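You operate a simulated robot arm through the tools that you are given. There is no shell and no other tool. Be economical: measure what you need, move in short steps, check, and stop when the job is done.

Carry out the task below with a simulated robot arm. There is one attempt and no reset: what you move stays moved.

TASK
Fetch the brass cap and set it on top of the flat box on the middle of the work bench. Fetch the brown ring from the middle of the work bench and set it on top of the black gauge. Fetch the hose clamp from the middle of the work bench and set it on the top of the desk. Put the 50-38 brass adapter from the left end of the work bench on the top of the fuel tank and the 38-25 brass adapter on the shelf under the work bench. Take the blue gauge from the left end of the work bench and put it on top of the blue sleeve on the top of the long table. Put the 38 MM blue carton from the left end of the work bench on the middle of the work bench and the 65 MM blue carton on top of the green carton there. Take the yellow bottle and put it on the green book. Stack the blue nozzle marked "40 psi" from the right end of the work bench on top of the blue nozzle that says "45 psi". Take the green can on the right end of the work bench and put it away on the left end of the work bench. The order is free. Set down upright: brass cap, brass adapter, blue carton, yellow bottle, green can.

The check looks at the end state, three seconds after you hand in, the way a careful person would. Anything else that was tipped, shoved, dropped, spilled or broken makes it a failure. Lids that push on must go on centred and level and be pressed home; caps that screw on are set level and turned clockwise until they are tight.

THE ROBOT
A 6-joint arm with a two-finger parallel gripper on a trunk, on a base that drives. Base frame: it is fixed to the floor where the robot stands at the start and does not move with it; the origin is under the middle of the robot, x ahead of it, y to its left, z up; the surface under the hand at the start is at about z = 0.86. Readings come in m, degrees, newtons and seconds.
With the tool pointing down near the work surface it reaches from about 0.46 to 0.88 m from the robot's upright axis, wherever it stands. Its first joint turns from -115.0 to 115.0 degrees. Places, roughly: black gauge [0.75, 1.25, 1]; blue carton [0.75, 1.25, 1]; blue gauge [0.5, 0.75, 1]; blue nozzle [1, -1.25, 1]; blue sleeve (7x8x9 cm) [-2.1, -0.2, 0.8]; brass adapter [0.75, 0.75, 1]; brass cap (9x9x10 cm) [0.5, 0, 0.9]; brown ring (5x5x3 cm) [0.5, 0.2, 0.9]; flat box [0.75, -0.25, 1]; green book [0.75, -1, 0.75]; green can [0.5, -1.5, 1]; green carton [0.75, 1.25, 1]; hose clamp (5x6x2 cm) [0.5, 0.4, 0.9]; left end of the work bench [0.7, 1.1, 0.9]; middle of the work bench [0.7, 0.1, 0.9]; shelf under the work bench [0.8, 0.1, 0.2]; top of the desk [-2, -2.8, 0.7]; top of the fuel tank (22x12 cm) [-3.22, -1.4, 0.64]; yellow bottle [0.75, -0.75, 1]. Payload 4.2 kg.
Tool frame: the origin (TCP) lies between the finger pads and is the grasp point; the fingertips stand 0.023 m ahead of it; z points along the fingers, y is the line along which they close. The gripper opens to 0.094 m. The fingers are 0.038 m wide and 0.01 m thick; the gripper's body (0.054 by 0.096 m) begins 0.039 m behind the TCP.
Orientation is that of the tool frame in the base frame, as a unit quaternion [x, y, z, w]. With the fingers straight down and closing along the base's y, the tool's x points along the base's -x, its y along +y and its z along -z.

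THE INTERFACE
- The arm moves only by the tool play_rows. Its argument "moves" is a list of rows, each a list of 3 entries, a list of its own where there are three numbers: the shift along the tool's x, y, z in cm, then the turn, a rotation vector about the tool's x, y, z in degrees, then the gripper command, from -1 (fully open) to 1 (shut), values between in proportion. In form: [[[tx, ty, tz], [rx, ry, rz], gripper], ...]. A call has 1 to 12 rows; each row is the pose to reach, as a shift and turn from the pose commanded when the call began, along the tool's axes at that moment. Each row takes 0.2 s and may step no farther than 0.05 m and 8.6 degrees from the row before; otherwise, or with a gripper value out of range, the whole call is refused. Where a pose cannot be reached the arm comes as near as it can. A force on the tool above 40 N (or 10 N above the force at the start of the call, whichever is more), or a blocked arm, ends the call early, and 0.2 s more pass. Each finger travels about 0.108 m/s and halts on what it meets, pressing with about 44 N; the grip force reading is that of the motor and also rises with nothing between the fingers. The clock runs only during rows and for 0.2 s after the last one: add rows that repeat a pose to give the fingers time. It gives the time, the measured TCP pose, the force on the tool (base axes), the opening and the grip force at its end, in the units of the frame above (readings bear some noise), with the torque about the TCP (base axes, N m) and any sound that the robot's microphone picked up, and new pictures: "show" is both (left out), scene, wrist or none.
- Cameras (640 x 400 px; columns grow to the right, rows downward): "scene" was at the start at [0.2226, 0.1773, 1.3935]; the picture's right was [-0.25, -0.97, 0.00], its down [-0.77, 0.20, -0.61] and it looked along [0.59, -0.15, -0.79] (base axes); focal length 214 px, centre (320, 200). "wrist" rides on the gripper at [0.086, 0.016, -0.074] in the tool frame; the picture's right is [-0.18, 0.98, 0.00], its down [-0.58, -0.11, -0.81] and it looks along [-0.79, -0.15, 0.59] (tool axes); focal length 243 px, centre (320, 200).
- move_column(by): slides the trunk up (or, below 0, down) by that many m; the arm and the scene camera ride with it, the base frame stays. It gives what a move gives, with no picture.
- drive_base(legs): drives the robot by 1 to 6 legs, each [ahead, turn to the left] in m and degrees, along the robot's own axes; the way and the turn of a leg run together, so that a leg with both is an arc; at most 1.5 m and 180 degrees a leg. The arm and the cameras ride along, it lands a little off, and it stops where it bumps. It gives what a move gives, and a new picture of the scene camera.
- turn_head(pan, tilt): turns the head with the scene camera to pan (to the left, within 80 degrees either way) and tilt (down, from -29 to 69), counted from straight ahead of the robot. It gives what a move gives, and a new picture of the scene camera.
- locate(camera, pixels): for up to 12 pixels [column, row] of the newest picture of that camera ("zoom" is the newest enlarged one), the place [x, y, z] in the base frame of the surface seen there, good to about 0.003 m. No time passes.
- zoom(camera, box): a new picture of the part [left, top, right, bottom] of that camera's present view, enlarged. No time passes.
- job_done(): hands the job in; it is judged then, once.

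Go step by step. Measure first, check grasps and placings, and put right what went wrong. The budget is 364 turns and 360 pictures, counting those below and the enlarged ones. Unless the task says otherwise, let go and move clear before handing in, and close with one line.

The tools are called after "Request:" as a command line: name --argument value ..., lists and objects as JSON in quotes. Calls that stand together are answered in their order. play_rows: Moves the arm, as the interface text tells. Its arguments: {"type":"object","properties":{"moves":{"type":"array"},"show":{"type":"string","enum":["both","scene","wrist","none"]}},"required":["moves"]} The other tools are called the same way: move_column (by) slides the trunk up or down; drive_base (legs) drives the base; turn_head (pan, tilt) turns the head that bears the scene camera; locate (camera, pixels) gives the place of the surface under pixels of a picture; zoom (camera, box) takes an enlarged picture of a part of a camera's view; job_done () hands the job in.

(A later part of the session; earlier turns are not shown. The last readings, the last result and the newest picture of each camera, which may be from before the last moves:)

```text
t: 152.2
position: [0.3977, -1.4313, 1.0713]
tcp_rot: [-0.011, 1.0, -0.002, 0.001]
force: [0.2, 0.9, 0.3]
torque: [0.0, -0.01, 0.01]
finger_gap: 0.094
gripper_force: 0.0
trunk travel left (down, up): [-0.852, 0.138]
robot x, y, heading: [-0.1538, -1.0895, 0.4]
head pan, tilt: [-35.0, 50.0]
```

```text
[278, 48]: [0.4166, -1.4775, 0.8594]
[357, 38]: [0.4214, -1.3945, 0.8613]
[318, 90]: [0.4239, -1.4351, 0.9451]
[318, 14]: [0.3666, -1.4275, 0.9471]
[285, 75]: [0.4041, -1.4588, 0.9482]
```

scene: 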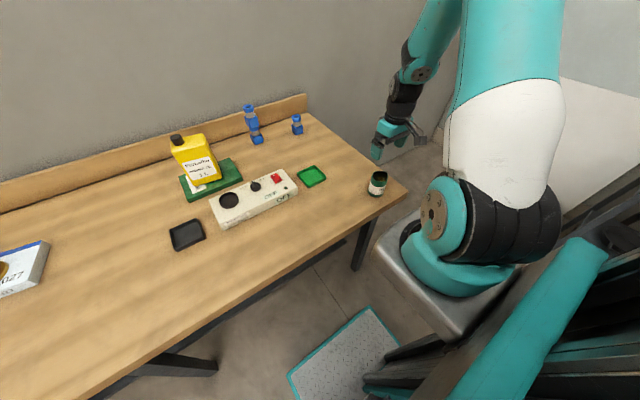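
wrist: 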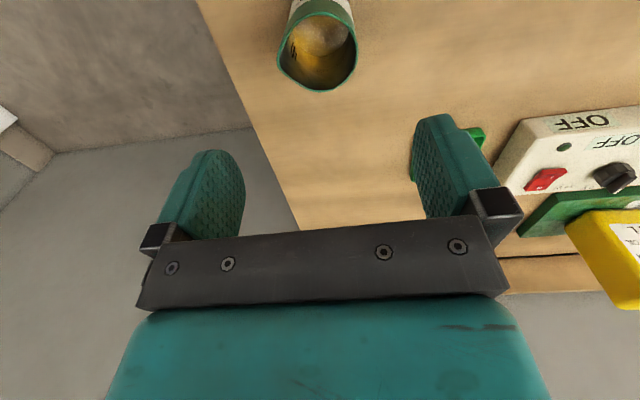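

Centre confirmed. Descend to z=0.915, grip slowly, lift slowly.

Request:
play_rows --moves '[[[0.2, 0, 4], [0, 0, 0], -1], [[0.2, 0, 8], [0, 0, 0], -1], [[0.2, 0, 12], [0, 0, 0], -1], [[0.2, 0, 14.5], [0, 0, 0], -1], [[0.2, 0, 15.6], [0, 0, 0], -1], [[0.2, 0, 15.6], [0, 0, 0], 0], [[0.2, 0, 15.6], [0, 0, 0], 0.3], [[0.2, 0, 15.6], [0, 0, 0], 1], [[0.2, 0, 15.6], [0, 0, 0], 1], [[0.2, 0, 15.6], [0, 0, 0], 1], [[0.2, 0, 15.2], [0, 0, 0], 1], [[0.2, 0, 14.5], [0, 0, 0], 1]]'

```text
t: 154.8
position: [0.3959, -1.4306, 0.9241]
tcp_rot: [-0.011, 1.0, 0.0, 0.001]
force: [0.4, 0.8, -2.2]
torque: [-0.02, 0.02, 0.02]
finger_gap: 0.0558
gripper_force: 44.1
trunk travel left (down, up): [-0.852, 0.138]
robot x, y, heading: [-0.1508, -1.0924, 0.2]
head pan, tilt: [-35.0, 50.0]
```

scene: 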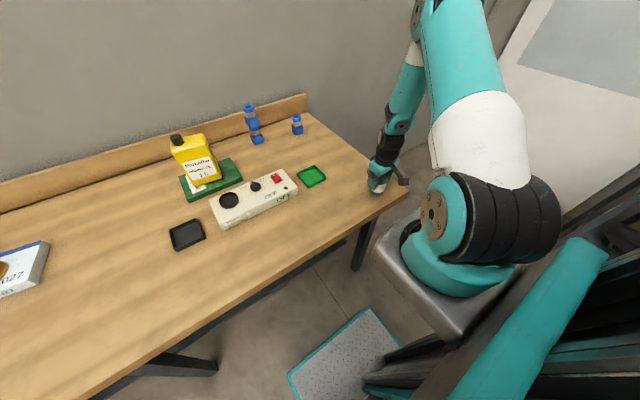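
wrist: 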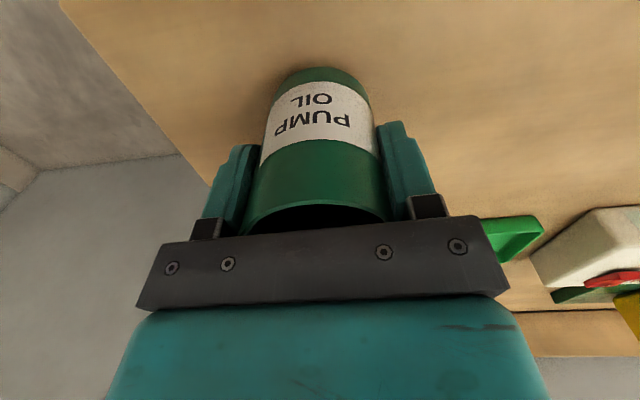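

The can is held level. Lift slowly to z≈1.12.

Request:
play_rows --moves '[[[0, 0, -1], [0, 0, 0], 1], [[0, 0, -3], [0, 0, 0], 1], [[0, 0, -5], [0, 0, 0], 1], [[0, 0, -7], [0, 0, 0], 1], [[0, 0, -9.5], [0, 0, 0], 1], [[0, 0, -12], [0, 0, 0], 1], [[0, 0, -14.5], [0, 0, 0], 1], [[0, 0, -17], [0, 0, 0], 1], [[0, 0, -19], [0, 0, 0], 1], [[0, 0, -20], [0, 0, 0], 1]]' --show "wrist"

```text
t: 157.0
position: [0.396, -1.4303, 1.1248]
tcp_rot: [-0.011, 1.0, 0.0, 0.001]
force: [-0.9, -0.7, -2.0]
torque: [-0.01, 0.03, -0.03]
finger_gap: 0.0557
gripper_force: 44.1
trunk travel left (down, up): [-0.852, 0.138]
robot x, y, heading: [-0.1541, -1.0932, 0.2]
head pan, tilt: [-35.0, 50.0]
```

wrist: 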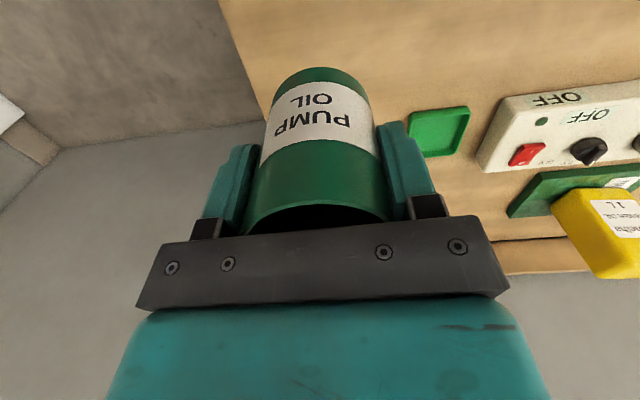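

Now carry it left along the bench to about y=0.7.

Request:
drive_base --legs '[[0, 90], [1.2, 0], [0.6, 0], [0, -90]]'

Request:
turn_head --pan 25 --tilt 50

```text
t: 173.7
position: [0.3911, 0.3576, 1.1254]
tcp_rot: [-0.004, 1.0, 0.0, 0.001]
force: [-0.5, 0.0, -1.6]
torque: [-0.01, -0.01, -0.02]
finger_gap: 0.0559
gripper_force: 44.0
trunk travel left (down, up): [-0.852, 0.138]
robot x, y, heading: [-0.1502, 0.704, -0.6]
head pan, tilt: [-35.0, 50.0]
```

scene: 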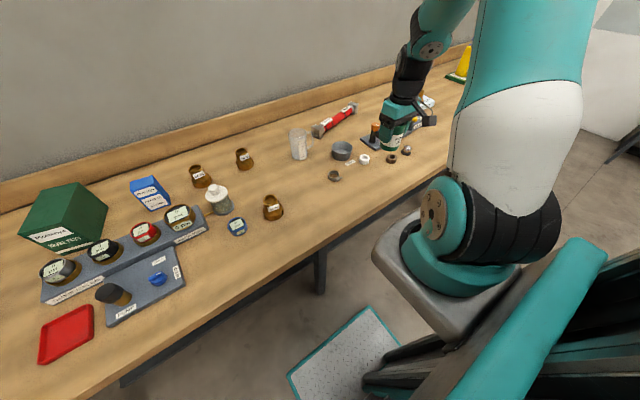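

```text
t: 175.0
position: [0.3922, 0.3584, 1.125]
tcp_rot: [-0.004, 1.0, 0.0, 0.001]
force: [-0.5, -0.1, -2.2]
torque: [-0.01, 0.02, 0.0]
finger_gap: 0.0561
gripper_force: 43.9
trunk travel left (down, up): [-0.852, 0.138]
robot x, y, heading: [-0.1515, 0.7043, -0.8]
head pan, tilt: [25.0, 50.0]
```

scene: 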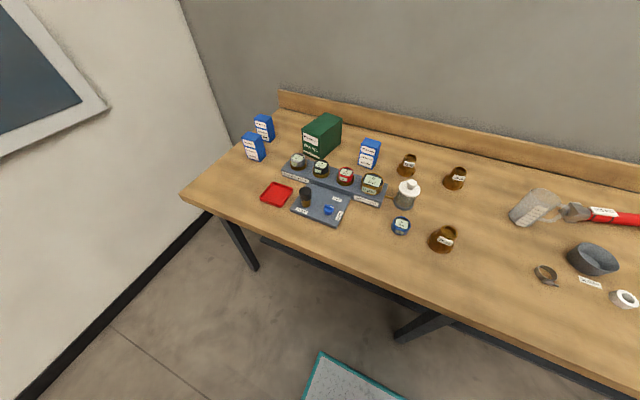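

Locate free spots and items at the left end.

Request:
locate --camera "scene" --pixels '[[365, 235], [400, 222], [441, 238], [407, 163], [455, 176], [405, 190], [375, 260], [250, 175], [330, 240], [290, 215], [215, 190], [480, 220]]'

Request:
zoom --camera "scene" --box '[230, 100, 486, 260]'

```text
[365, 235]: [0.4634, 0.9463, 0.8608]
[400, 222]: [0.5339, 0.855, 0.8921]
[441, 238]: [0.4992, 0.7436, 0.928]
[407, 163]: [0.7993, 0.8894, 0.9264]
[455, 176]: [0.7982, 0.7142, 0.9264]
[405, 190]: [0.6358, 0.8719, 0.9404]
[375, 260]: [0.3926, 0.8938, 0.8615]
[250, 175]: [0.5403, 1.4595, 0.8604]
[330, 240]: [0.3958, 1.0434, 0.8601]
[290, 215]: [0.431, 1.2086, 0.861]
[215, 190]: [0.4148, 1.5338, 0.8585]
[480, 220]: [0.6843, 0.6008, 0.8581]
```

```text
2.50 times, centred on (358, 180) of scene
```

zoom: 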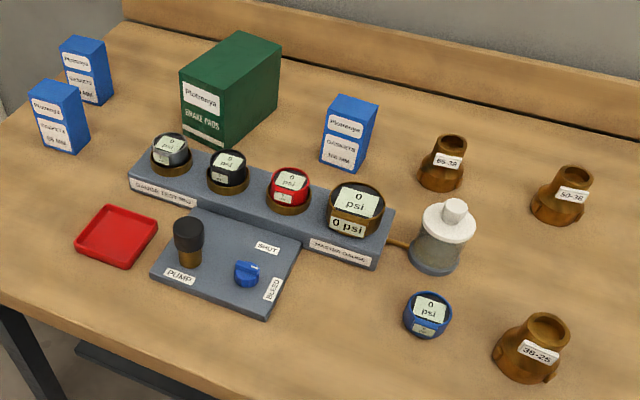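

I carry the can on an outward arc to the free spot at (0.42,0.96).

Request:
play_rows --moves '[[[-2, 3.9, 0], [0, 0, 0], 1], [[-4.2, 7.8, 0], [0, 0, 0], 1], [[-6.5, 11.7, 0], [0, 0, 0], 1], [[-8.7, 15.5, 0], [0, 0, 0], 1], [[-10.8, 19.2, 0], [0, 0, 0], 1], [[-11.8, 23.6, 0], [0, 0, 0], 1], [[-12.6, 28, 0], [0, 0, 0], 1], [[-12.8, 32.4, 0], [0, 0, 0], 1], [[-12.4, 36.8, 0], [0, 0, 0], 1], [[-11, 41.2, 0], [0, 0, 0], 1], [[-9, 45.4, 0], [0, 0, 0], 1], [[-7.2, 49.6, 0], [0, 0, 0], 1]]' --show "none"

Request:
play_rows --moves '[[[1.4, 3.5, 0], [0, 0, 0], 1], [[2.9, 7, 0], [0, 0, 0], 1], [[4.4, 10.6, 0], [0, 0, 0], 1], [[4.4, 10.6, 2.5], [0, 0, 0], 1], [[4.4, 10.6, 6], [0, 0, 0], 1], [[4.4, 10.6, 10], [0, 0, 0], 1], [[4.4, 10.6, 14], [0, 0, 0], 1], [[4.4, 10.6, 17], [0, 0, 0], 1], [[4.4, 10.6, 18.5], [0, 0, 0], 1]]'

```text
t: 177.6
position: [0.4578, 0.8543, 1.1238]
tcp_rot: [-0.004, 1.0, -0.001, 0.002]
force: [-0.2, -0.8, -2.5]
torque: [0.04, 0.03, -0.01]
finger_gap: 0.0558
gripper_force: 44.0
trunk travel left (down, up): [-0.852, 0.138]
robot x, y, heading: [-0.1516, 0.7056, -0.7]
head pan, tilt: [25.0, 50.0]
```

```text
t: 179.6
position: [0.4132, 0.9611, 0.9386]
tcp_rot: [-0.004, 1.0, 0.0, 0.002]
force: [-0.2, 0.1, -1.4]
torque: [-0.01, -0.02, -0.01]
finger_gap: 0.0562
gripper_force: 44.3
trunk travel left (down, up): [-0.852, 0.138]
robot x, y, heading: [-0.1531, 0.7061, -0.8]
head pan, tilt: [25.0, 50.0]
```

scene: 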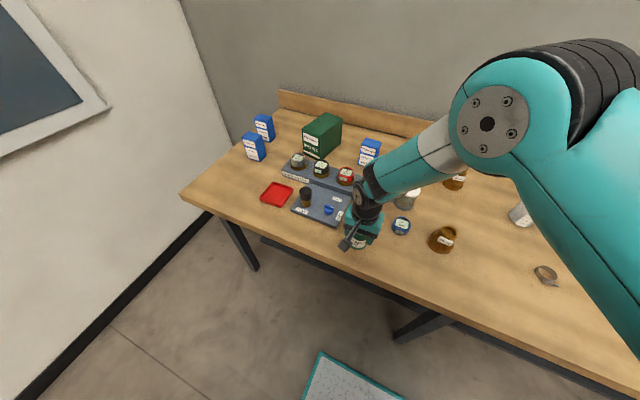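
wrist: 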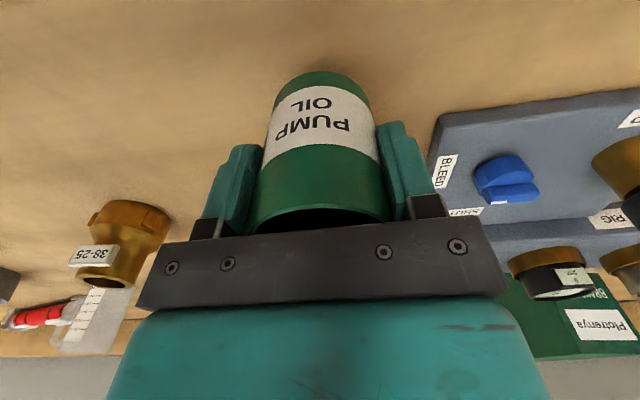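

Request:
locate --camera "wrist" --pixels '[[440, 130], [430, 165], [455, 120], [320, 80], [480, 170]]'

```text
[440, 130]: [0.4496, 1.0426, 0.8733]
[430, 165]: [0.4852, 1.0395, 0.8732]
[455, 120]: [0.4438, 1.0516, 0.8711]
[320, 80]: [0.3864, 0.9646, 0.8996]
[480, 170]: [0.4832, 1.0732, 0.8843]
```

Panel edge is at y=1.04, clear. Lower the last 2.3 cm to contact and check force.

Request:
play_rows --moves '[[[0, 0, 1], [0, 0, 0], 1], [[0, 0, 1.8], [0, 0, 0], 1], [[0, 0, 2.1], [0, 0, 0], 1], [[0, 0, 2.25], [0, 0, 0], 1], [[0, 0, 2.4], [0, 0, 0], 1]]' --show "none"

```text
t: 180.8
position: [0.4153, 0.9597, 0.9147]
tcp_rot: [-0.003, 1.0, 0.0, 0.003]
force: [-0.2, 1.1, -2.6]
torque: [0.02, 0.0, -0.01]
finger_gap: 0.056
gripper_force: 44.3
trunk travel left (down, up): [-0.852, 0.138]
robot x, y, heading: [-0.1521, 0.7094, -0.6]
head pan, tilt: [25.0, 50.0]
```

Request:
play_rows --moves '[[[0, 0, 0.15], [0, 0, 0], 1], [[0, 0, 0.3], [0, 0, 0], 1], [[0, 0, 0.3], [0, 0, 0], 1]]' --show "none"

```text
t: 181.6
position: [0.4142, 0.9601, 0.9129]
tcp_rot: [-0.004, 1.0, 0.0, 0.002]
force: [-2.0, -3.1, 11.8]
torque: [-0.09, 0.09, -0.01]
finger_gap: 0.0559
gripper_force: 44.1
trunk travel left (down, up): [-0.852, 0.138]
robot x, y, heading: [-0.1545, 0.705, -0.8]
head pan, tilt: [25.0, 50.0]
```

Contact. Release and rise.

Request:
play_rows --moves '[[[0, 0, -0.1], [0, 0, 0], 0.4], [[0, 0, -0.1], [0, 0, 0], -0.2], [[0, 0, -0.1], [0, 0, 0], -0.7], [[0, 0, -0.1], [0, 0, 0], -0.7], [[0, 0, -3], [0, 0, 0], -0.7], [[0, 0, -7], [0, 0, 0], -0.7], [[0, 0, -11], [0, 0, 0], -1], [[0, 0, -15], [0, 0, 0], -1], [[0, 0, -19], [0, 0, 0], -1]]' --show "scene"

Request:
zoom --camera "scene" --box '[230, 120, 486, 280]'

```text
t: 183.6
position: [0.4152, 0.9597, 1.1031]
tcp_rot: [-0.004, 1.0, -0.001, 0.001]
force: [-0.1, -1.2, 0.0]
torque: [-0.03, 0.0, -0.02]
finger_gap: 0.0943
gripper_force: 0.1
trunk travel left (down, up): [-0.852, 0.138]
robot x, y, heading: [-0.1562, 0.7045, -0.3]
head pan, tilt: [25.0, 50.0]
```

scene: 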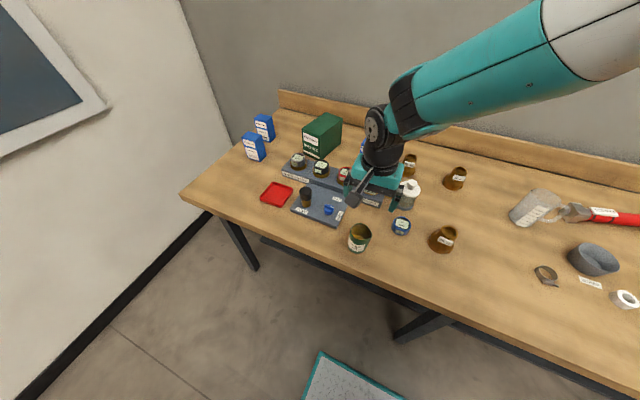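

```text
2.50 times, centred on (358, 200) of scene
```

zoom: 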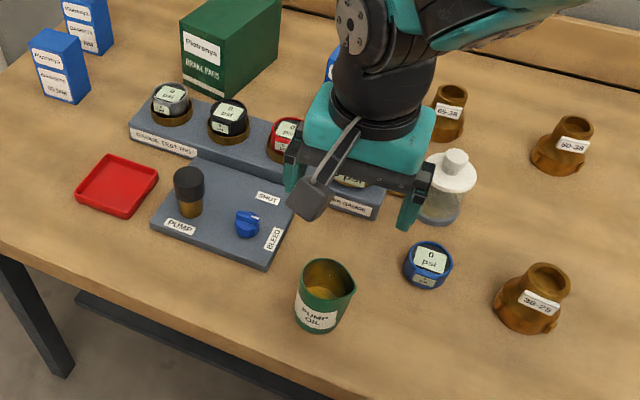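

The can stands at the left end. Read the blue cartons' labels.

Request:
zoom --camera "scene" --box '[236, 105, 300, 165]'

Request:
zoom --camera "scene" --box '[340, 130, 404, 190]'

```text
6.67 times, centred on (268, 135) of scene
```

zoom: 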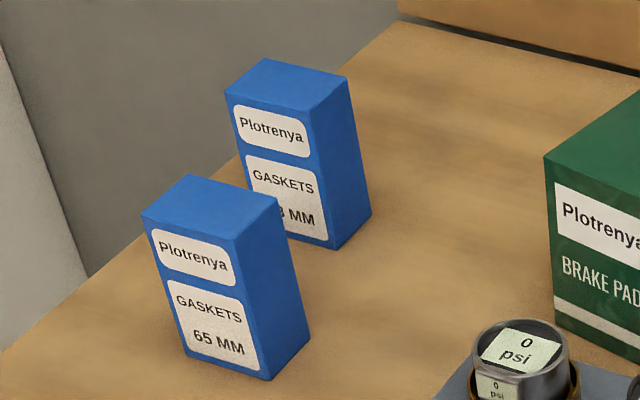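

```text
6.67 times, centred on (372, 160) of scene
```

zoom: 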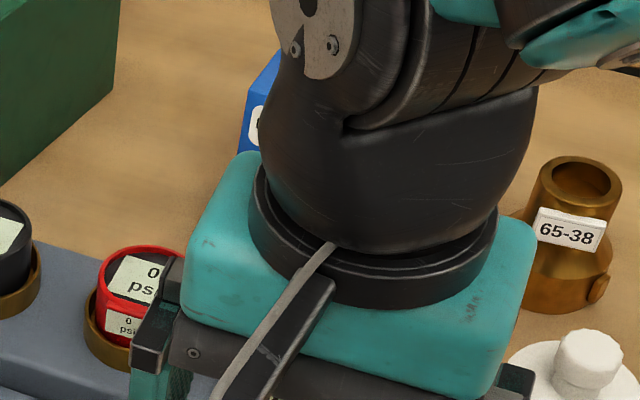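

65 MM is the front-left carton; the one behind reads "?8 MM". Shift the base to y≈1.1 via a backward diagonal.

Request:
drive_base --legs '[[0, -45], [-0.55, 0], [0, 45], [0.45, 0]]'

Request:
turn_head --pan 10 --tilt 50

```text
t: 193.2
position: [0.4838, 1.3534, 1.1026]
tcp_rot: [-0.01, 1.0, 0.001, 0.002]
force: [-0.5, 0.3, 0.6]
torque: [0.04, 0.01, -0.03]
finger_gap: 0.0941
gripper_force: 0.0
trunk travel left (down, up): [-0.852, 0.138]
robot x, y, heading: [-0.0821, 1.094, 0.2]
head pan, tilt: [25.0, 50.0]
```

scene: 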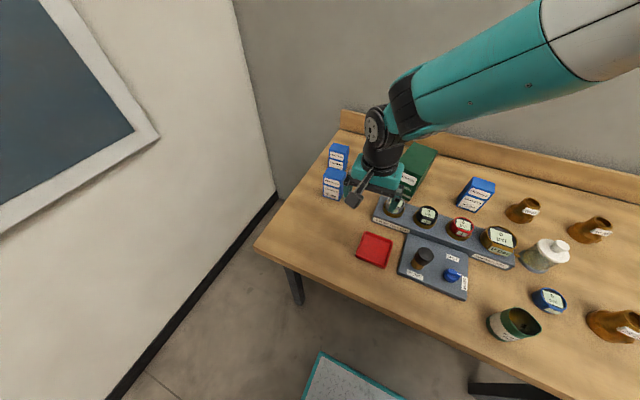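

```text
t: 194.0
position: [0.4844, 1.354, 1.1036]
tcp_rot: [-0.008, 1.0, 0.0, 0.002]
force: [0.4, 0.2, -0.6]
torque: [-0.01, 0.01, 0.0]
finger_gap: 0.094
gripper_force: 0.0
trunk travel left (down, up): [-0.852, 0.138]
robot x, y, heading: [-0.0852, 1.0922, 0.3]
head pan, tilt: [10.0, 50.0]
```

scene: 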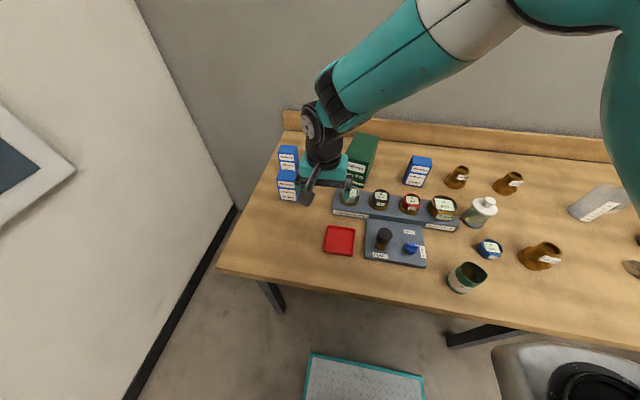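

Request:
zoom --camera "scene" --box '[264, 130, 392, 210]'

Request:
zoom --camera "scene" --box '[395, 145, 445, 195]'

```text
5.00 times, centred on (328, 170) of scene
```

zoom: 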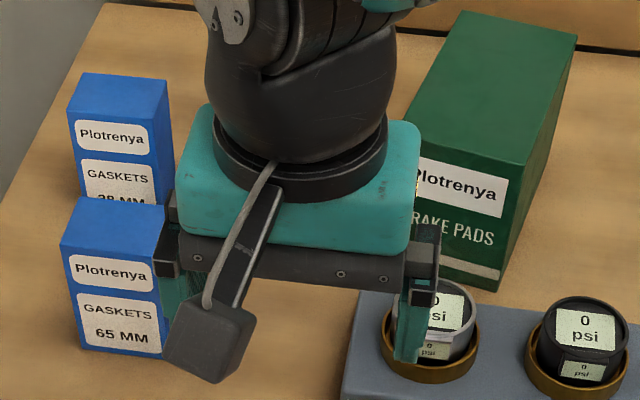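

```text
8.00 times, centred on (420, 170) of scene
```

zoom: 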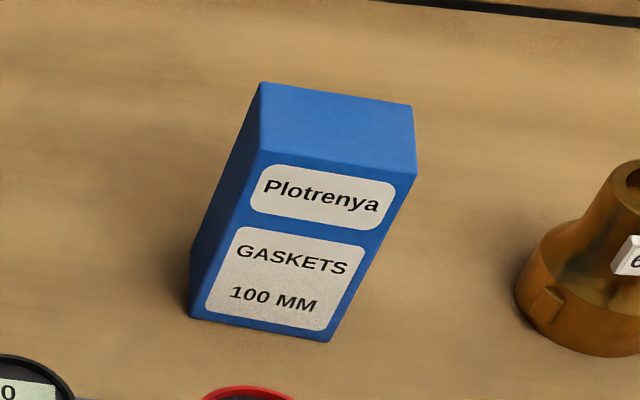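

38 MM is the back-left one. Move the hand aside to measure the cartons.

Request:
play_rows --moves '[[[-2, -4, -2], [0, 0, 0], -1], [[-4, -8, -4], [0, 0, 0], -1], [[-5, -12, -6], [0, 0, 0], -1], [[-5, -16, -7], [0, 0, 0], -1], [[-5, -20, -7], [0, 0, 0], -1]]' --show "scene"

Request:
zoom --camera "scene" --box '[264, 130, 392, 210]'

```text
t: 195.2
position: [0.5357, 1.1532, 1.1743]
tcp_rot: [-0.009, 1.0, -0.002, 0.001]
force: [-0.7, 0.6, 0.1]
torque: [-0.04, 0.02, 0.0]
finger_gap: 0.094
gripper_force: 0.0
trunk travel left (down, up): [-0.852, 0.138]
robot x, y, heading: [-0.0804, 1.0916, -0.1]
head pan, tilt: [10.0, 50.0]
```

scene: 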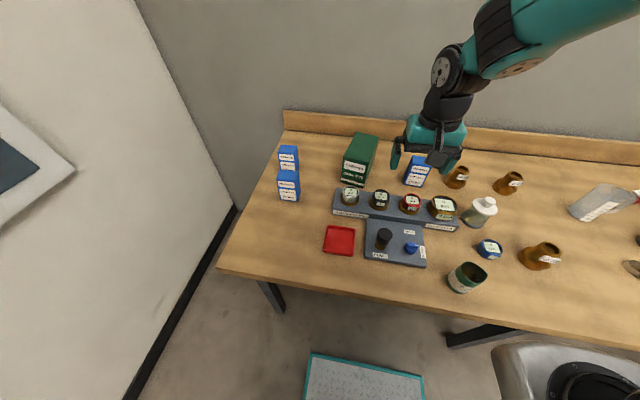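

```text
5.00 times, centred on (328, 170) of scene
```

zoom: 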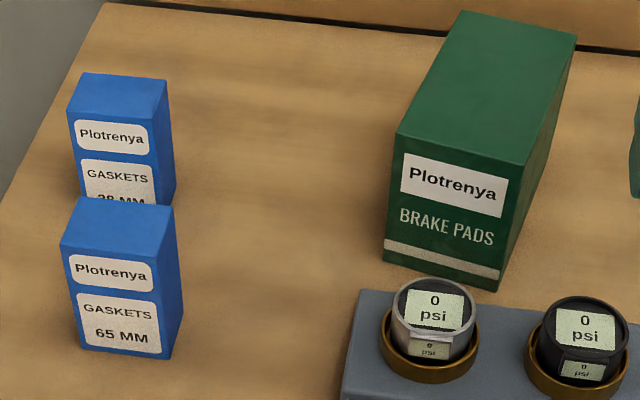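

Request:
locate --camera "zoom" --pixels '[[86, 200], [170, 208], [158, 258], [66, 245], [78, 345], [165, 355], [85, 78], [163, 84], [152, 122], [72, 112], [462, 18], [572, 38]]'

Request:
locate --camera "zoom" --pixels '[[402, 134], [522, 162], [490, 95], [390, 258], [495, 285], [435, 305], [585, 325], [178, 300]]'

```text
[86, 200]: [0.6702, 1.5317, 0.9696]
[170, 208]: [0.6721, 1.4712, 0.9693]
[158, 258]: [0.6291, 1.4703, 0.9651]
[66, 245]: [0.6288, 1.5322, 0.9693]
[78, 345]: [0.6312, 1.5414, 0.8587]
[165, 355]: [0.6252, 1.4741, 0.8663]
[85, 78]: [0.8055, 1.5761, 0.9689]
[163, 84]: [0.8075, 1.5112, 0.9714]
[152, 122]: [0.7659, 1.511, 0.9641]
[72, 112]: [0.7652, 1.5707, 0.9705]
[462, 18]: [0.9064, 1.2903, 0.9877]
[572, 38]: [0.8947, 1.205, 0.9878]
```

```text
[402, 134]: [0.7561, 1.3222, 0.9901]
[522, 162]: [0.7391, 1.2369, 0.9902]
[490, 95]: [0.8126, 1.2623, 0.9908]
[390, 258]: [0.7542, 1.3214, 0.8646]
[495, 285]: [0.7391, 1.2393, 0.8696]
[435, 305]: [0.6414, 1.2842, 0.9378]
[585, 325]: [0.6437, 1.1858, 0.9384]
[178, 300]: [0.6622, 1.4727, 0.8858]
```

65 MM: centre (0.650,1.502), 4.5×6.4 cm, top 0.970. 38 MM: (0.786,1.542). Green carton: centre (0.824,1.264), top 0.990. Raise the trunk (platform over the can) and drive 0.18 m closer.

Request:
move_column --by 0.1

Request:
drive_base --legs '[[0.18, 0]]'

```text
t: 196.5
position: [0.5373, 1.1526, 1.2747]
tcp_rot: [-0.008, 1.0, 0.0, 0.001]
force: [-0.2, 0.1, -0.8]
torque: [-0.03, -0.03, -0.02]
finger_gap: 0.094
gripper_force: 0.1
trunk travel left (down, up): [-0.952, 0.038]
robot x, y, heading: [-0.0861, 1.0929, 0.2]
head pan, tilt: [10.0, 50.0]
```

```text
t: 198.0
position: [0.7183, 1.1539, 1.274]
tcp_rot: [-0.009, 1.0, 0.001, 0.002]
force: [-1.4, -0.2, 0.0]
torque: [0.01, -0.02, 0.02]
finger_gap: 0.094
gripper_force: 0.1
trunk travel left (down, up): [-0.952, 0.038]
robot x, y, heading: [0.1019, 1.093, 0.1]
head pan, tilt: [10.0, 50.0]
```

scene: 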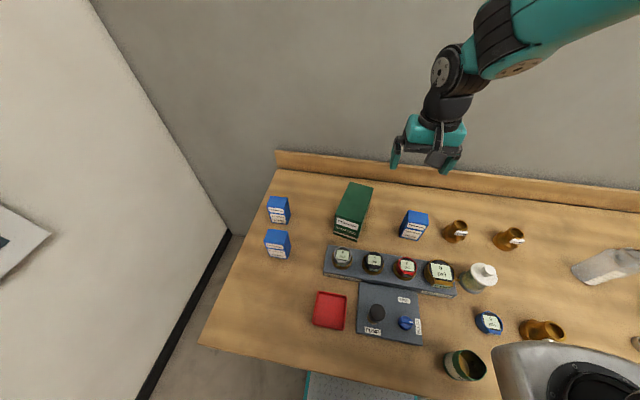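

Request:
play_rows --moves '[[[0.8, 4.4, 1], [0, 0, 0], -1], [[1.6, 8.8, 2], [0, 0, 0], -1], [[2.4, 13.2, 3], [0, 0, 0], -1], [[3.2, 17.6, 4], [0, 0, 0], -1], [[4, 22, 5], [0, 0, 0], -1], [[4.8, 26.4, 6], [0, 0, 0], -1], [[5.6, 30.8, 7], [0, 0, 0], -1], [[6.2, 34.9, 8], [0, 0, 0], -1], [[6.2, 34.9, 12], [0, 0, 0], -1], [[6.2, 34.9, 15.5], [0, 0, 0], -1]]'

```text
t: 200.2
position: [0.6489, 1.5016, 1.1193]
tcp_rot: [-0.009, 1.0, 0.0, 0.002]
force: [-0.8, 0.2, 0.5]
torque: [0.01, -0.01, 0.0]
finger_gap: 0.094
gripper_force: 0.1
trunk travel left (down, up): [-0.952, 0.038]
robot x, y, heading: [0.1015, 1.0967, 0.0]
head pan, tilt: [10.0, 50.0]
```

scene: 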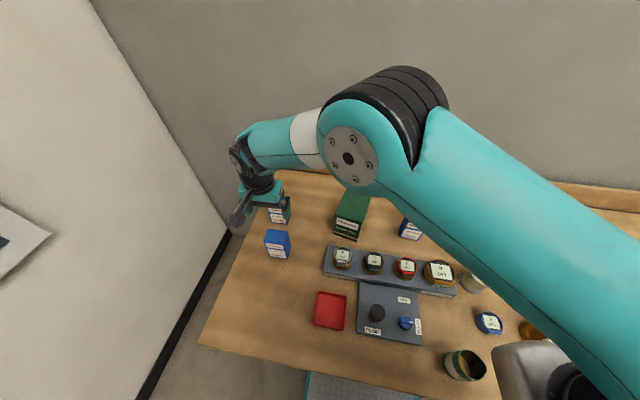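
wrist: 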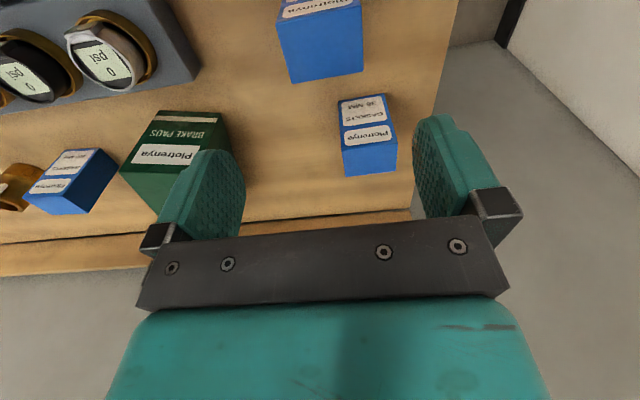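

Request:
locate --camera "wrist" --pixels '[[292, 78], [360, 68], [282, 34], [358, 12], [345, 175], [394, 168], [342, 148], [394, 140]]'

```text
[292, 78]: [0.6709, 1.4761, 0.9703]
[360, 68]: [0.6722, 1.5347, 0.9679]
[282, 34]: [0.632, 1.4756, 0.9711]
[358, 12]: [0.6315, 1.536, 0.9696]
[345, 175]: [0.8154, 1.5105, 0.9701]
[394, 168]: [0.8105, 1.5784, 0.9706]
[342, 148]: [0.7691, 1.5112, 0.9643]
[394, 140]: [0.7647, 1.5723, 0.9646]
```

Centre (0.651,1.505). Descend to z=0.945, grip, lift.

Request:
play_rows --moves '[[[-0.2, 0.35, 4.5], [0, 0, 0], -1], [[-0.2, 0.35, 9], [0, 0, 0], -1], [[-0.2, 0.35, 13.5], [0, 0, 0], -1], [[-0.2, 0.35, 16.5], [0, 0, 0], -1], [[-0.2, 0.35, 17.4], [0, 0, 0], -1], [[-0.2, 0.35, 17.4], [0, 0, 0], 0.3], [[-0.2, 0.35, 17.4], [0, 0, 0], 1], [[-0.2, 0.35, 17.4], [0, 0, 0], 1], [[-0.2, 0.35, 17.4], [0, 0, 0], 1], [[-0.2, 0.35, 16], [0, 0, 0], 1], [[-0.2, 0.35, 13], [0, 0, 0], 1], [[-0.2, 0.35, 9], [0, 0, 0], 1]]'

```text
t: 202.8
position: [0.6533, 1.5052, 1.0269]
tcp_rot: [-0.008, 1.0, -0.002, 0.001]
force: [1.1, -0.1, -1.7]
torque: [-0.02, 0.02, 0.02]
finger_gap: 0.0675
gripper_force: 43.8
trunk travel left (down, up): [-0.952, 0.038]
robot x, y, heading: [0.1012, 1.0952, -0.0]
head pan, tilt: [10.0, 50.0]
```

scene: 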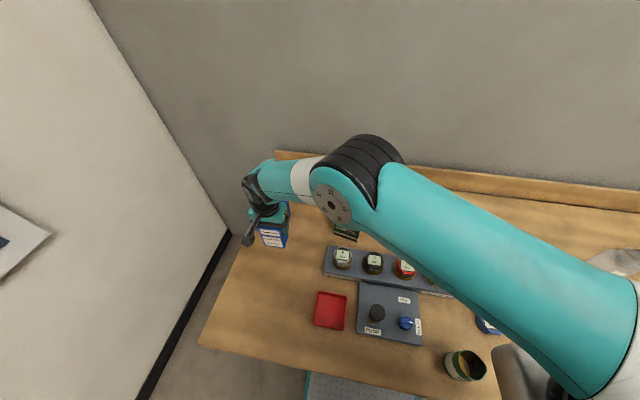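
wrist: 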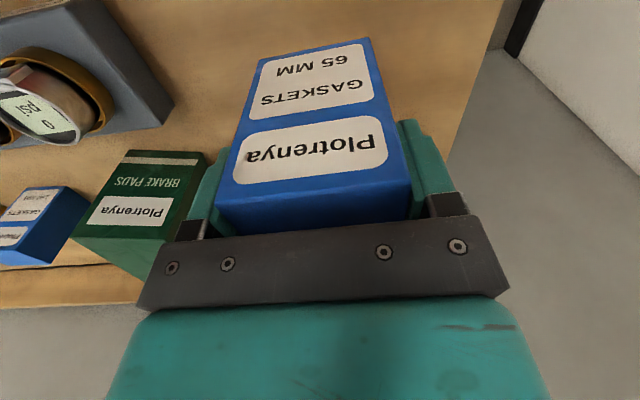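

Held. Lift to 1.13 and carry over the green carton, turning 12° to match it.

Request:
play_rows --moves '[[[0, 0, -5], [0, 0, 0], 1], [[0, 0, -10], [0, 0, 0], 1], [[-2.5, -3.6, -10.3], [0, 0, 2], 1], [[-5, -7.2, -10.3], [0, 0, 4], 1], [[-7.5, -10.8, -10.3], [0, 0, 6], 1], [[-10, -14.4, -10.3], [0, 0, 8], 1], [[-12.5, -18, -10.3], [0, 0, 10], 1], [[-15, -21.6, -10.3], [0, 0, 11], 1], [[-16.7, -24.3, -10.3], [0, 0, 12], 1], [[-16.7, -24.3, -10.3], [0, 0, 12], 1]]'

Request:
zoom --camera "scene" --box '[310, 130, 410, 250]'

```text
t: 205.0
position: [0.8253, 1.265, 1.1324]
tcp_rot: [0.095, 0.995, -0.001, 0.001]
force: [0.3, -0.9, -2.1]
torque: [0.01, -0.01, -0.03]
finger_gap: 0.0679
gripper_force: 44.4
trunk travel left (down, up): [-0.952, 0.038]
robot x, y, heading: [0.1026, 1.0971, -0.1]
head pan, tilt: [10.0, 50.0]
```

scene: 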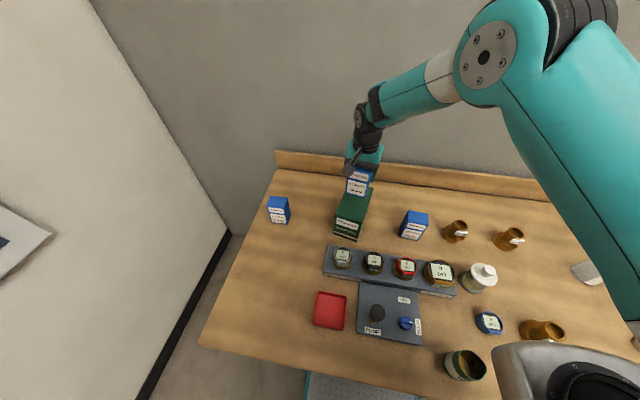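
wrist: 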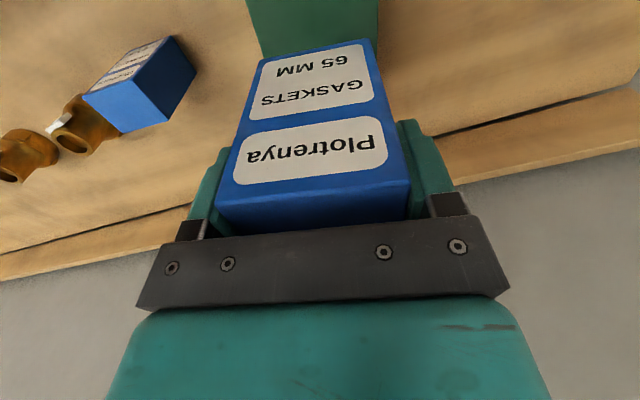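

```text
3.33 times, centred on (360, 190) of scene
```

zoom: 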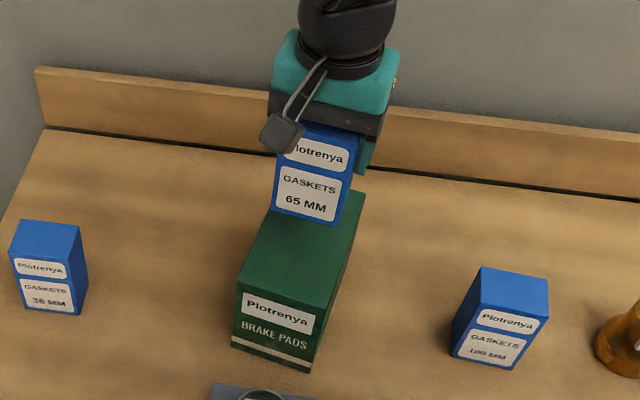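

Aligned. Lower to contact at about TCP z=1.076.

Request:
play_rows --moves '[[[0, 0, 2.5], [0, 0, 0], 1], [[0, 0, 4.5], [0, 0, 0], 1], [[0, 0, 5.2], [0, 0, 0], 1], [[0, 0, 5.5], [0, 0, 0], 1], [[0, 0, 5.7], [0, 0, 0], 1], [[0, 0, 5.8], [0, 0, 0], 1]]' --show "none"

```text
t: 206.4
position: [0.825, 1.2659, 1.0734]
tcp_rot: [0.096, 0.995, 0.0, 0.001]
force: [0.8, -0.3, -1.2]
torque: [-0.01, 0.02, 0.0]
finger_gap: 0.0675
gripper_force: 44.2
trunk travel left (down, up): [-0.952, 0.038]
robot x, y, heading: [0.0991, 1.0948, -0.1]
head pan, tilt: [10.0, 50.0]
```

Request:
play_rows --moves '[[[0, 0, 0.15], [0, 0, 0], 1], [[0, 0, 0.3], [0, 0, 0], 1], [[0, 0, 0.45], [0, 0, 0], 1]]' --show "none"

```text
t: 207.2
position: [0.8241, 1.2654, 1.0738]
tcp_rot: [0.096, 0.995, 0.001, 0.003]
force: [-5.3, -2.2, 35.7]
torque: [-0.38, 0.9, 0.03]
finger_gap: 0.0677
gripper_force: 44.2
trunk travel left (down, up): [-0.952, 0.038]
robot x, y, heading: [0.1002, 1.0934, 0.3]
head pan, tilt: [10.0, 50.0]
```

Firm contact. Ease 4 mm of command, release and rise.

Request:
play_rows --moves '[[[0, 0, -0.4], [0, 0, 0], 1], [[0, 0, -0.4], [0, 0, 0], 0.2], [[0, 0, -0.4], [0, 0, 0], -0.4], [[0, 0, -0.4], [0, 0, 0], -1], [[0, 0, -0.4], [0, 0, 0], -1], [[0, 0, -4], [0, 0, 0], -1], [[0, 0, -8], [0, 0, 0], -1], [[0, 0, -12], [0, 0, 0], -1]]' --show "none"

Request:
zoom --camera "scene" --box '[260, 130, 440, 250]'

```text
t: 209.0
position: [0.8247, 1.2654, 1.1894]
tcp_rot: [0.096, 0.995, 0.0, 0.0]
force: [0.4, 0.3, 0.5]
torque: [0.01, 0.0, -0.02]
finger_gap: 0.0943
gripper_force: 0.1
trunk travel left (down, up): [-0.952, 0.038]
robot x, y, heading: [0.0994, 1.0992, -0.0]
head pan, tilt: [10.0, 50.0]
```

```text
3.33 times, centred on (350, 190) of scene
```

zoom: 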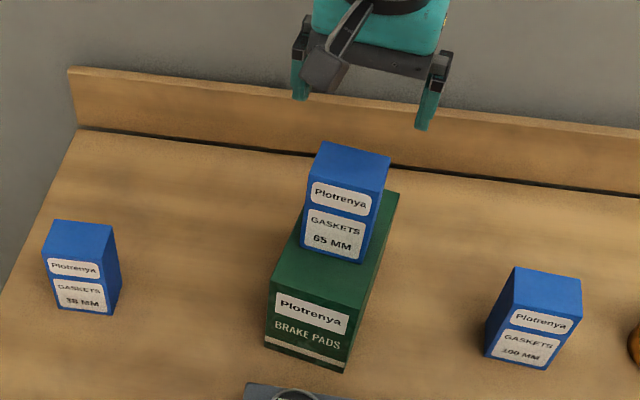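

Both good. Now the 38 MM carton: go above it and descend.

Request:
play_rows --moves '[[[1.3, 3.8, 0], [0, 0, -1.6], -1], [[2.6, 7.6, 0], [0, 0, -3.2], -1], [[3.9, 11.4, 0], [0, 0, -4.8], -1], [[5.2, 15.2, 0], [0, 0, -6.4], -1], [[6.5, 19, 0], [0, 0, -8], -1], [[7.8, 22.8, 0], [0, 0, -9.5], -1], [[9, 26.6, 0], [0, 0, -11], -1], [[9, 26.6, 4], [0, 0, -11], -1], [[9, 26.6, 8], [0, 0, -11], -1]]' --show "wrist"

```text
t: 211.0
position: [0.7519, 1.5027, 1.1146]
tcp_rot: [0.0, 1.0, 0.0, 0.001]
force: [1.4, -0.6, 0.4]
torque: [0.04, 0.01, -0.02]
finger_gap: 0.0942
gripper_force: 0.0
out of reach, approached as far as the arm can: row 6, 7, 8, 9
trunk travel left (down, up): [-0.952, 0.038]
robot x, y, heading: [0.0996, 1.0935, 0.1]
head pan, tilt: [10.0, 50.0]
```

wrist: 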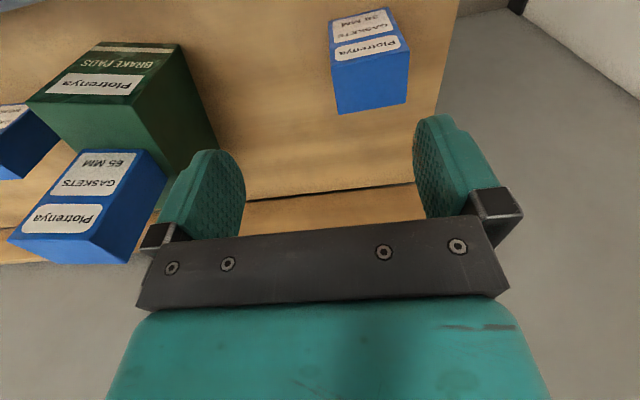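

Out of reach by ~5 cm; raise the hand, and shift the base left to y≈1.3.

Request:
play_rows --moves '[[[1, -1, -4], [0, 0, 0], -1], [[2, -2, -8], [0, 0, 0], -1], [[3, -3, -12], [0, 0, 0], -1], [[5, -6, -13], [0, 0, 0], -1], [[7, -10, -13], [0, 0, 0], -1]]' --show "none"

Request:
drive_base --legs '[[-0.15, 0], [0, -35], [-0.35, 0], [0, 35], [0.4, 0]]'

```text
t: 212.2
position: [0.6811, 1.4031, 1.2464]
tcp_rot: [-0.001, 1.0, -0.001, 0.002]
force: [0.6, 0.6, -0.5]
torque: [-0.02, 0.01, 0.0]
finger_gap: 0.0938
gripper_force: 0.2
trunk travel left (down, up): [-0.952, 0.038]
robot x, y, heading: [0.1026, 1.0949, 0.2]
head pan, tilt: [10.0, 50.0]
```

```text
t: 220.9
position: [0.6473, 1.5954, 1.2446]
tcp_rot: [0.004, 1.0, 0.001, 0.002]
force: [0.6, 0.3, -0.9]
torque: [-0.02, 0.0, -0.01]
finger_gap: 0.094
gripper_force: 0.0
trunk travel left (down, up): [-0.952, 0.038]
robot x, y, heading: [0.0629, 1.2907, -0.3]
head pan, tilt: [10.0, 50.0]
```

scene: 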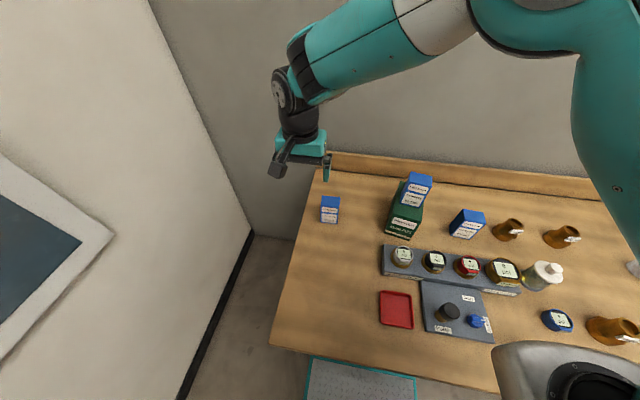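

Request:
play_rows --moves '[[[-4, -1.5, 2], [0, 0, 0], -1], [[-8, -3, 4], [0, 0, 0], -1], [[-12, -4.4, 6], [0, 0, 0], -1], [[-14, -5.1, 10], [0, 0, 0], -1], [[-14, -5.1, 13.5], [0, 0, 0], -1]]' --show "wrist"

Request:
locate --camera "wrist" --pixels '[[290, 75], [360, 68], [282, 34], [358, 25]]'

```text
t: 222.1
position: [0.788, 1.5421, 1.1101]
tcp_rot: [0.004, 1.0, 0.0, 0.002]
force: [-1.0, 0.3, 0.2]
torque: [0.03, 0.0, -0.02]
finger_gap: 0.0941
gripper_force: 0.1
trunk travel left (down, up): [-0.952, 0.038]
robot x, y, heading: [0.0624, 1.2944, -0.3]
head pan, tilt: [10.0, 50.0]
```

wrist: 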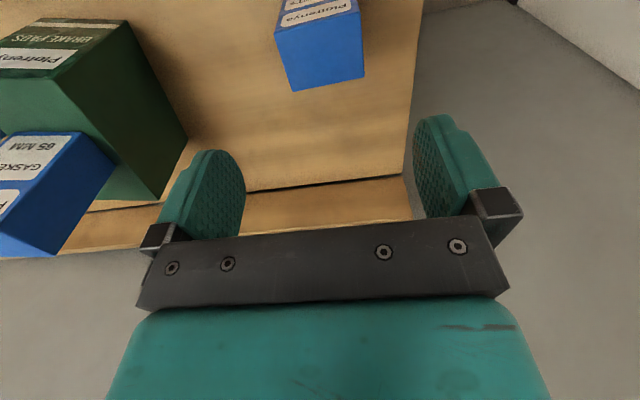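

```text
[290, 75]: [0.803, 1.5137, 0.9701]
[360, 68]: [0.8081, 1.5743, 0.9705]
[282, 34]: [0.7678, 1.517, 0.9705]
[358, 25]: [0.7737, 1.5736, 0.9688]
```

Request:
play_rows --moves '[[[0, 0.2, 4.5], [0, 0, 0], -1], [[0, 0.2, 9], [0, 0, 0], -1], [[0, 0.2, 13], [0, 0, 0], -1], [[0, 0.2, 15.5], [0, 0, 0], -1], [[0, 0.2, 16.5], [0, 0, 0], -1], [[0, 0.2, 16.5], [0, 0, 0], 0.3], [[0, 0.2, 16.5], [0, 0, 0], 1], [[0, 0.2, 16.5], [0, 0, 0], 1], [[0, 0.2, 16.5], [0, 0, 0], 1], [[0, 0.2, 15], [0, 0, 0], 1], [[0, 0.2, 11], [0, 0, 0], 1], [[0, 0.2, 7], [0, 0, 0], 1]]' --show "wrist"

```text
t: 224.7
position: [0.7872, 1.5453, 1.0417]
tcp_rot: [0.003, 1.0, -0.001, 0.001]
force: [0.4, -0.5, -1.4]
torque: [0.02, -0.01, 0.0]
finger_gap: 0.0679
gripper_force: 44.1
trunk travel left (down, up): [-0.952, 0.038]
robot x, y, heading: [0.0661, 1.2949, -0.5]
head pan, tilt: [10.0, 50.0]
```

wrist: 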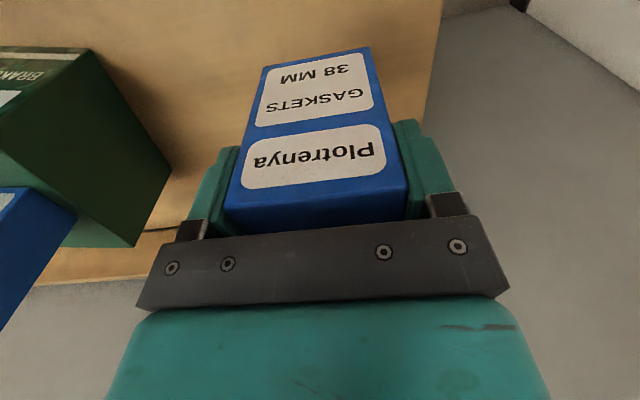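

38 MM held. Lift to 1.28, centre it ahead of the robot, back off and drive to the middle.

Request:
play_rows --moves '[[[0, 0, -4.8], [0, 0, 0], 1], [[0, 0, -9.6], [0, 0, 0], 1], [[0, 0, -14.4], [0, 0, 0], 1], [[0.5, 0, -19.2], [0, 0, 0], 1], [[1.5, -4, -21], [0, 0, 0], 1], [[2.5, -8.5, -22], [0, 0, 0], 1], [[3.5, -13, -22], [0, 0, 0], 1], [[4.5, -17.5, -22], [0, 0, 0], 1], [[5.5, -22, -22], [0, 0, 0], 1]]' --show "none"

Request:
drive_base --legs '[[-0.2, 0], [0, -90], [1.15, 0], [0, 90]]'

Request:
turn_head --pan 0 --tilt 50

```text
t: 226.7
position: [0.7305, 1.3249, 1.2611]
tcp_rot: [0.004, 1.0, 0.0, 0.001]
force: [0.2, 0.2, -1.8]
torque: [-0.05, 0.03, -0.01]
finger_gap: 0.0676
gripper_force: 43.9
trunk travel left (down, up): [-0.952, 0.038]
robot x, y, heading: [0.0633, 1.292, -0.6]
head pan, tilt: [10.0, 50.0]
```

```text
t: 241.3
position: [0.5206, 0.1688, 1.2595]
tcp_rot: [0.01, 1.0, -0.001, 0.001]
force: [0.9, 0.4, -0.6]
torque: [0.04, -0.01, 0.04]
finger_gap: 0.0677
gripper_force: 43.9
trunk travel left (down, up): [-0.952, 0.038]
robot x, y, heading: [-0.145, 0.1439, -1.1]
head pan, tilt: [10.0, 50.0]
```

scene: 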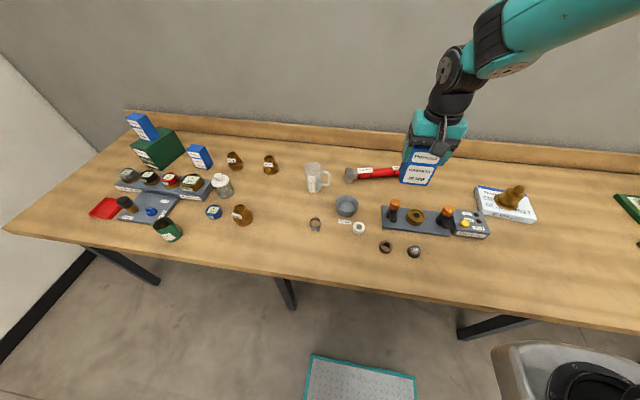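

```text
t: 242.1
position: [0.5206, 0.1706, 1.2613]
tcp_rot: [0.011, 1.0, 0.001, 0.0]
force: [-0.3, 1.0, -2.2]
torque: [-0.03, 0.01, 0.03]
finger_gap: 0.0675
gripper_force: 44.3
trunk travel left (down, up): [-0.952, 0.038]
robot x, y, heading: [-0.1467, 0.1451, -1.1]
head pan, tilt: [0.0, 50.0]
```

scene: 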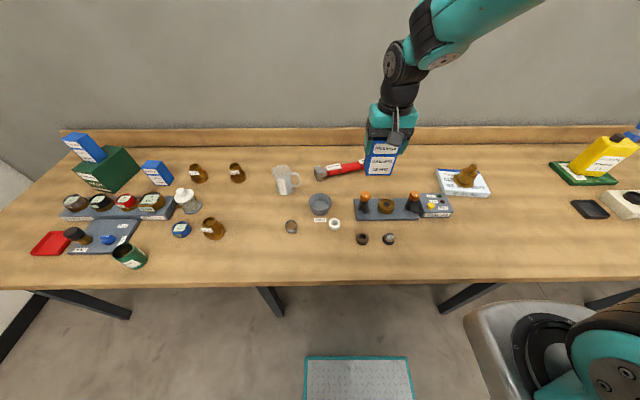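

Free middle spot near (440,240), where the cap was. Locate it.

Request:
locate --camera "scene" --pixels '[[440, 240], [388, 238], [362, 239], [291, 226], [435, 212], [480, 235]]'

```text
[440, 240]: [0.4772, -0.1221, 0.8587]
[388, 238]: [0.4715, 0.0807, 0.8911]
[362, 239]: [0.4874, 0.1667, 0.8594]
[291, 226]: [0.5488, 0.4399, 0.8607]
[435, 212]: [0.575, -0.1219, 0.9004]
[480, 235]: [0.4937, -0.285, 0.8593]
```

Request:
play_rows --moves '[[[0.5, -4.3, 0], [0, 0, 0], 1], [[1, -8.6, 0], [0, 0, 0], 1], [[1.5, -12.9, 0], [0, 0, 0], 1], [[2, -17.2, 0], [0, 0, 0], 1], [[2.5, -21.5, 0], [0, 0, 0], 1], [[3, -25.8, 1], [0, 0, 0], 1], [[3.4, -30.1, 3], [0, 0, 0], 1], [[3.4, -30.1, 8], [0, 0, 0], 1], [[3.4, -30.1, 13], [0, 0, 0], 1], [[3.4, -30.1, 18], [0, 0, 0], 1], [[3.4, -30.1, 23], [0, 0, 0], 1], [[3.4, -30.1, 27.5], [0, 0, 0], 1]]'

```text
t: 244.7
position: [0.4799, -0.1313, 0.9864]
tcp_rot: [0.011, 1.0, 0.0, 0.002]
force: [0.3, -0.6, -0.1]
torque: [-0.02, -0.02, -0.01]
finger_gap: 0.0677
gripper_force: 43.7
trunk travel left (down, up): [-0.952, 0.038]
robot x, y, heading: [-0.1489, 0.1475, -1.4]
head pan, tilt: [0.0, 50.0]
```

scene: 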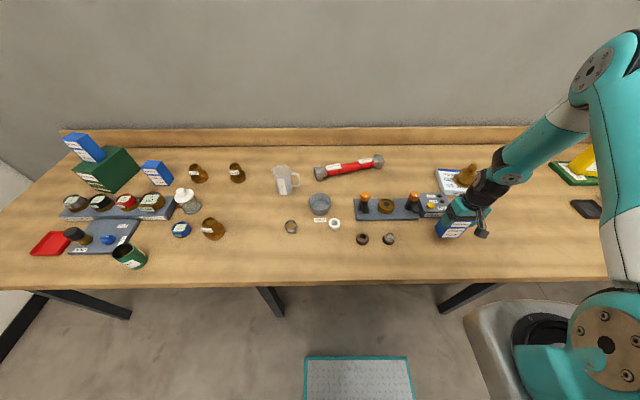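
wrist: 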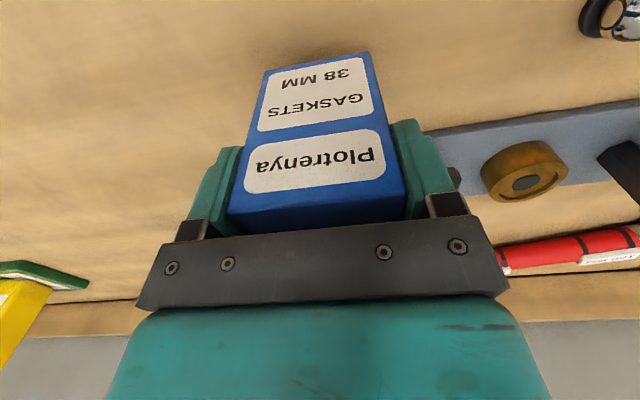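

Request:
play_rows --moves '[[[0, 0, 2.5], [0, 0, 0], 1], [[0, 0, 3.6], [0, 0, 0], 1], [[0, 0, 4.0], [0, 0, 0], 1], [[0, 0, 4.2], [0, 0, 0], 1], [[0, 0, 4.35], [0, 0, 0], 1], [[0, 0, 4.5], [0, 0, 0], 1]]' --show "none"

```text
t: 245.9
position: [0.4808, -0.1313, 0.9456]
tcp_rot: [0.011, 1.0, -0.001, 0.002]
force: [-8.1, 4.0, 28.3]
torque: [0.3, 0.28, 0.05]
finger_gap: 0.0676
gripper_force: 44.5
trunk travel left (down, up): [-0.952, 0.038]
robot x, y, heading: [-0.1441, 0.1449, -1.3]
head pan, tilt: [0.0, 50.0]
stopped in row 6: the force on the tool passed its limit at 40 N (the readings are from after the stop); the commanded pose is now the measured one
```

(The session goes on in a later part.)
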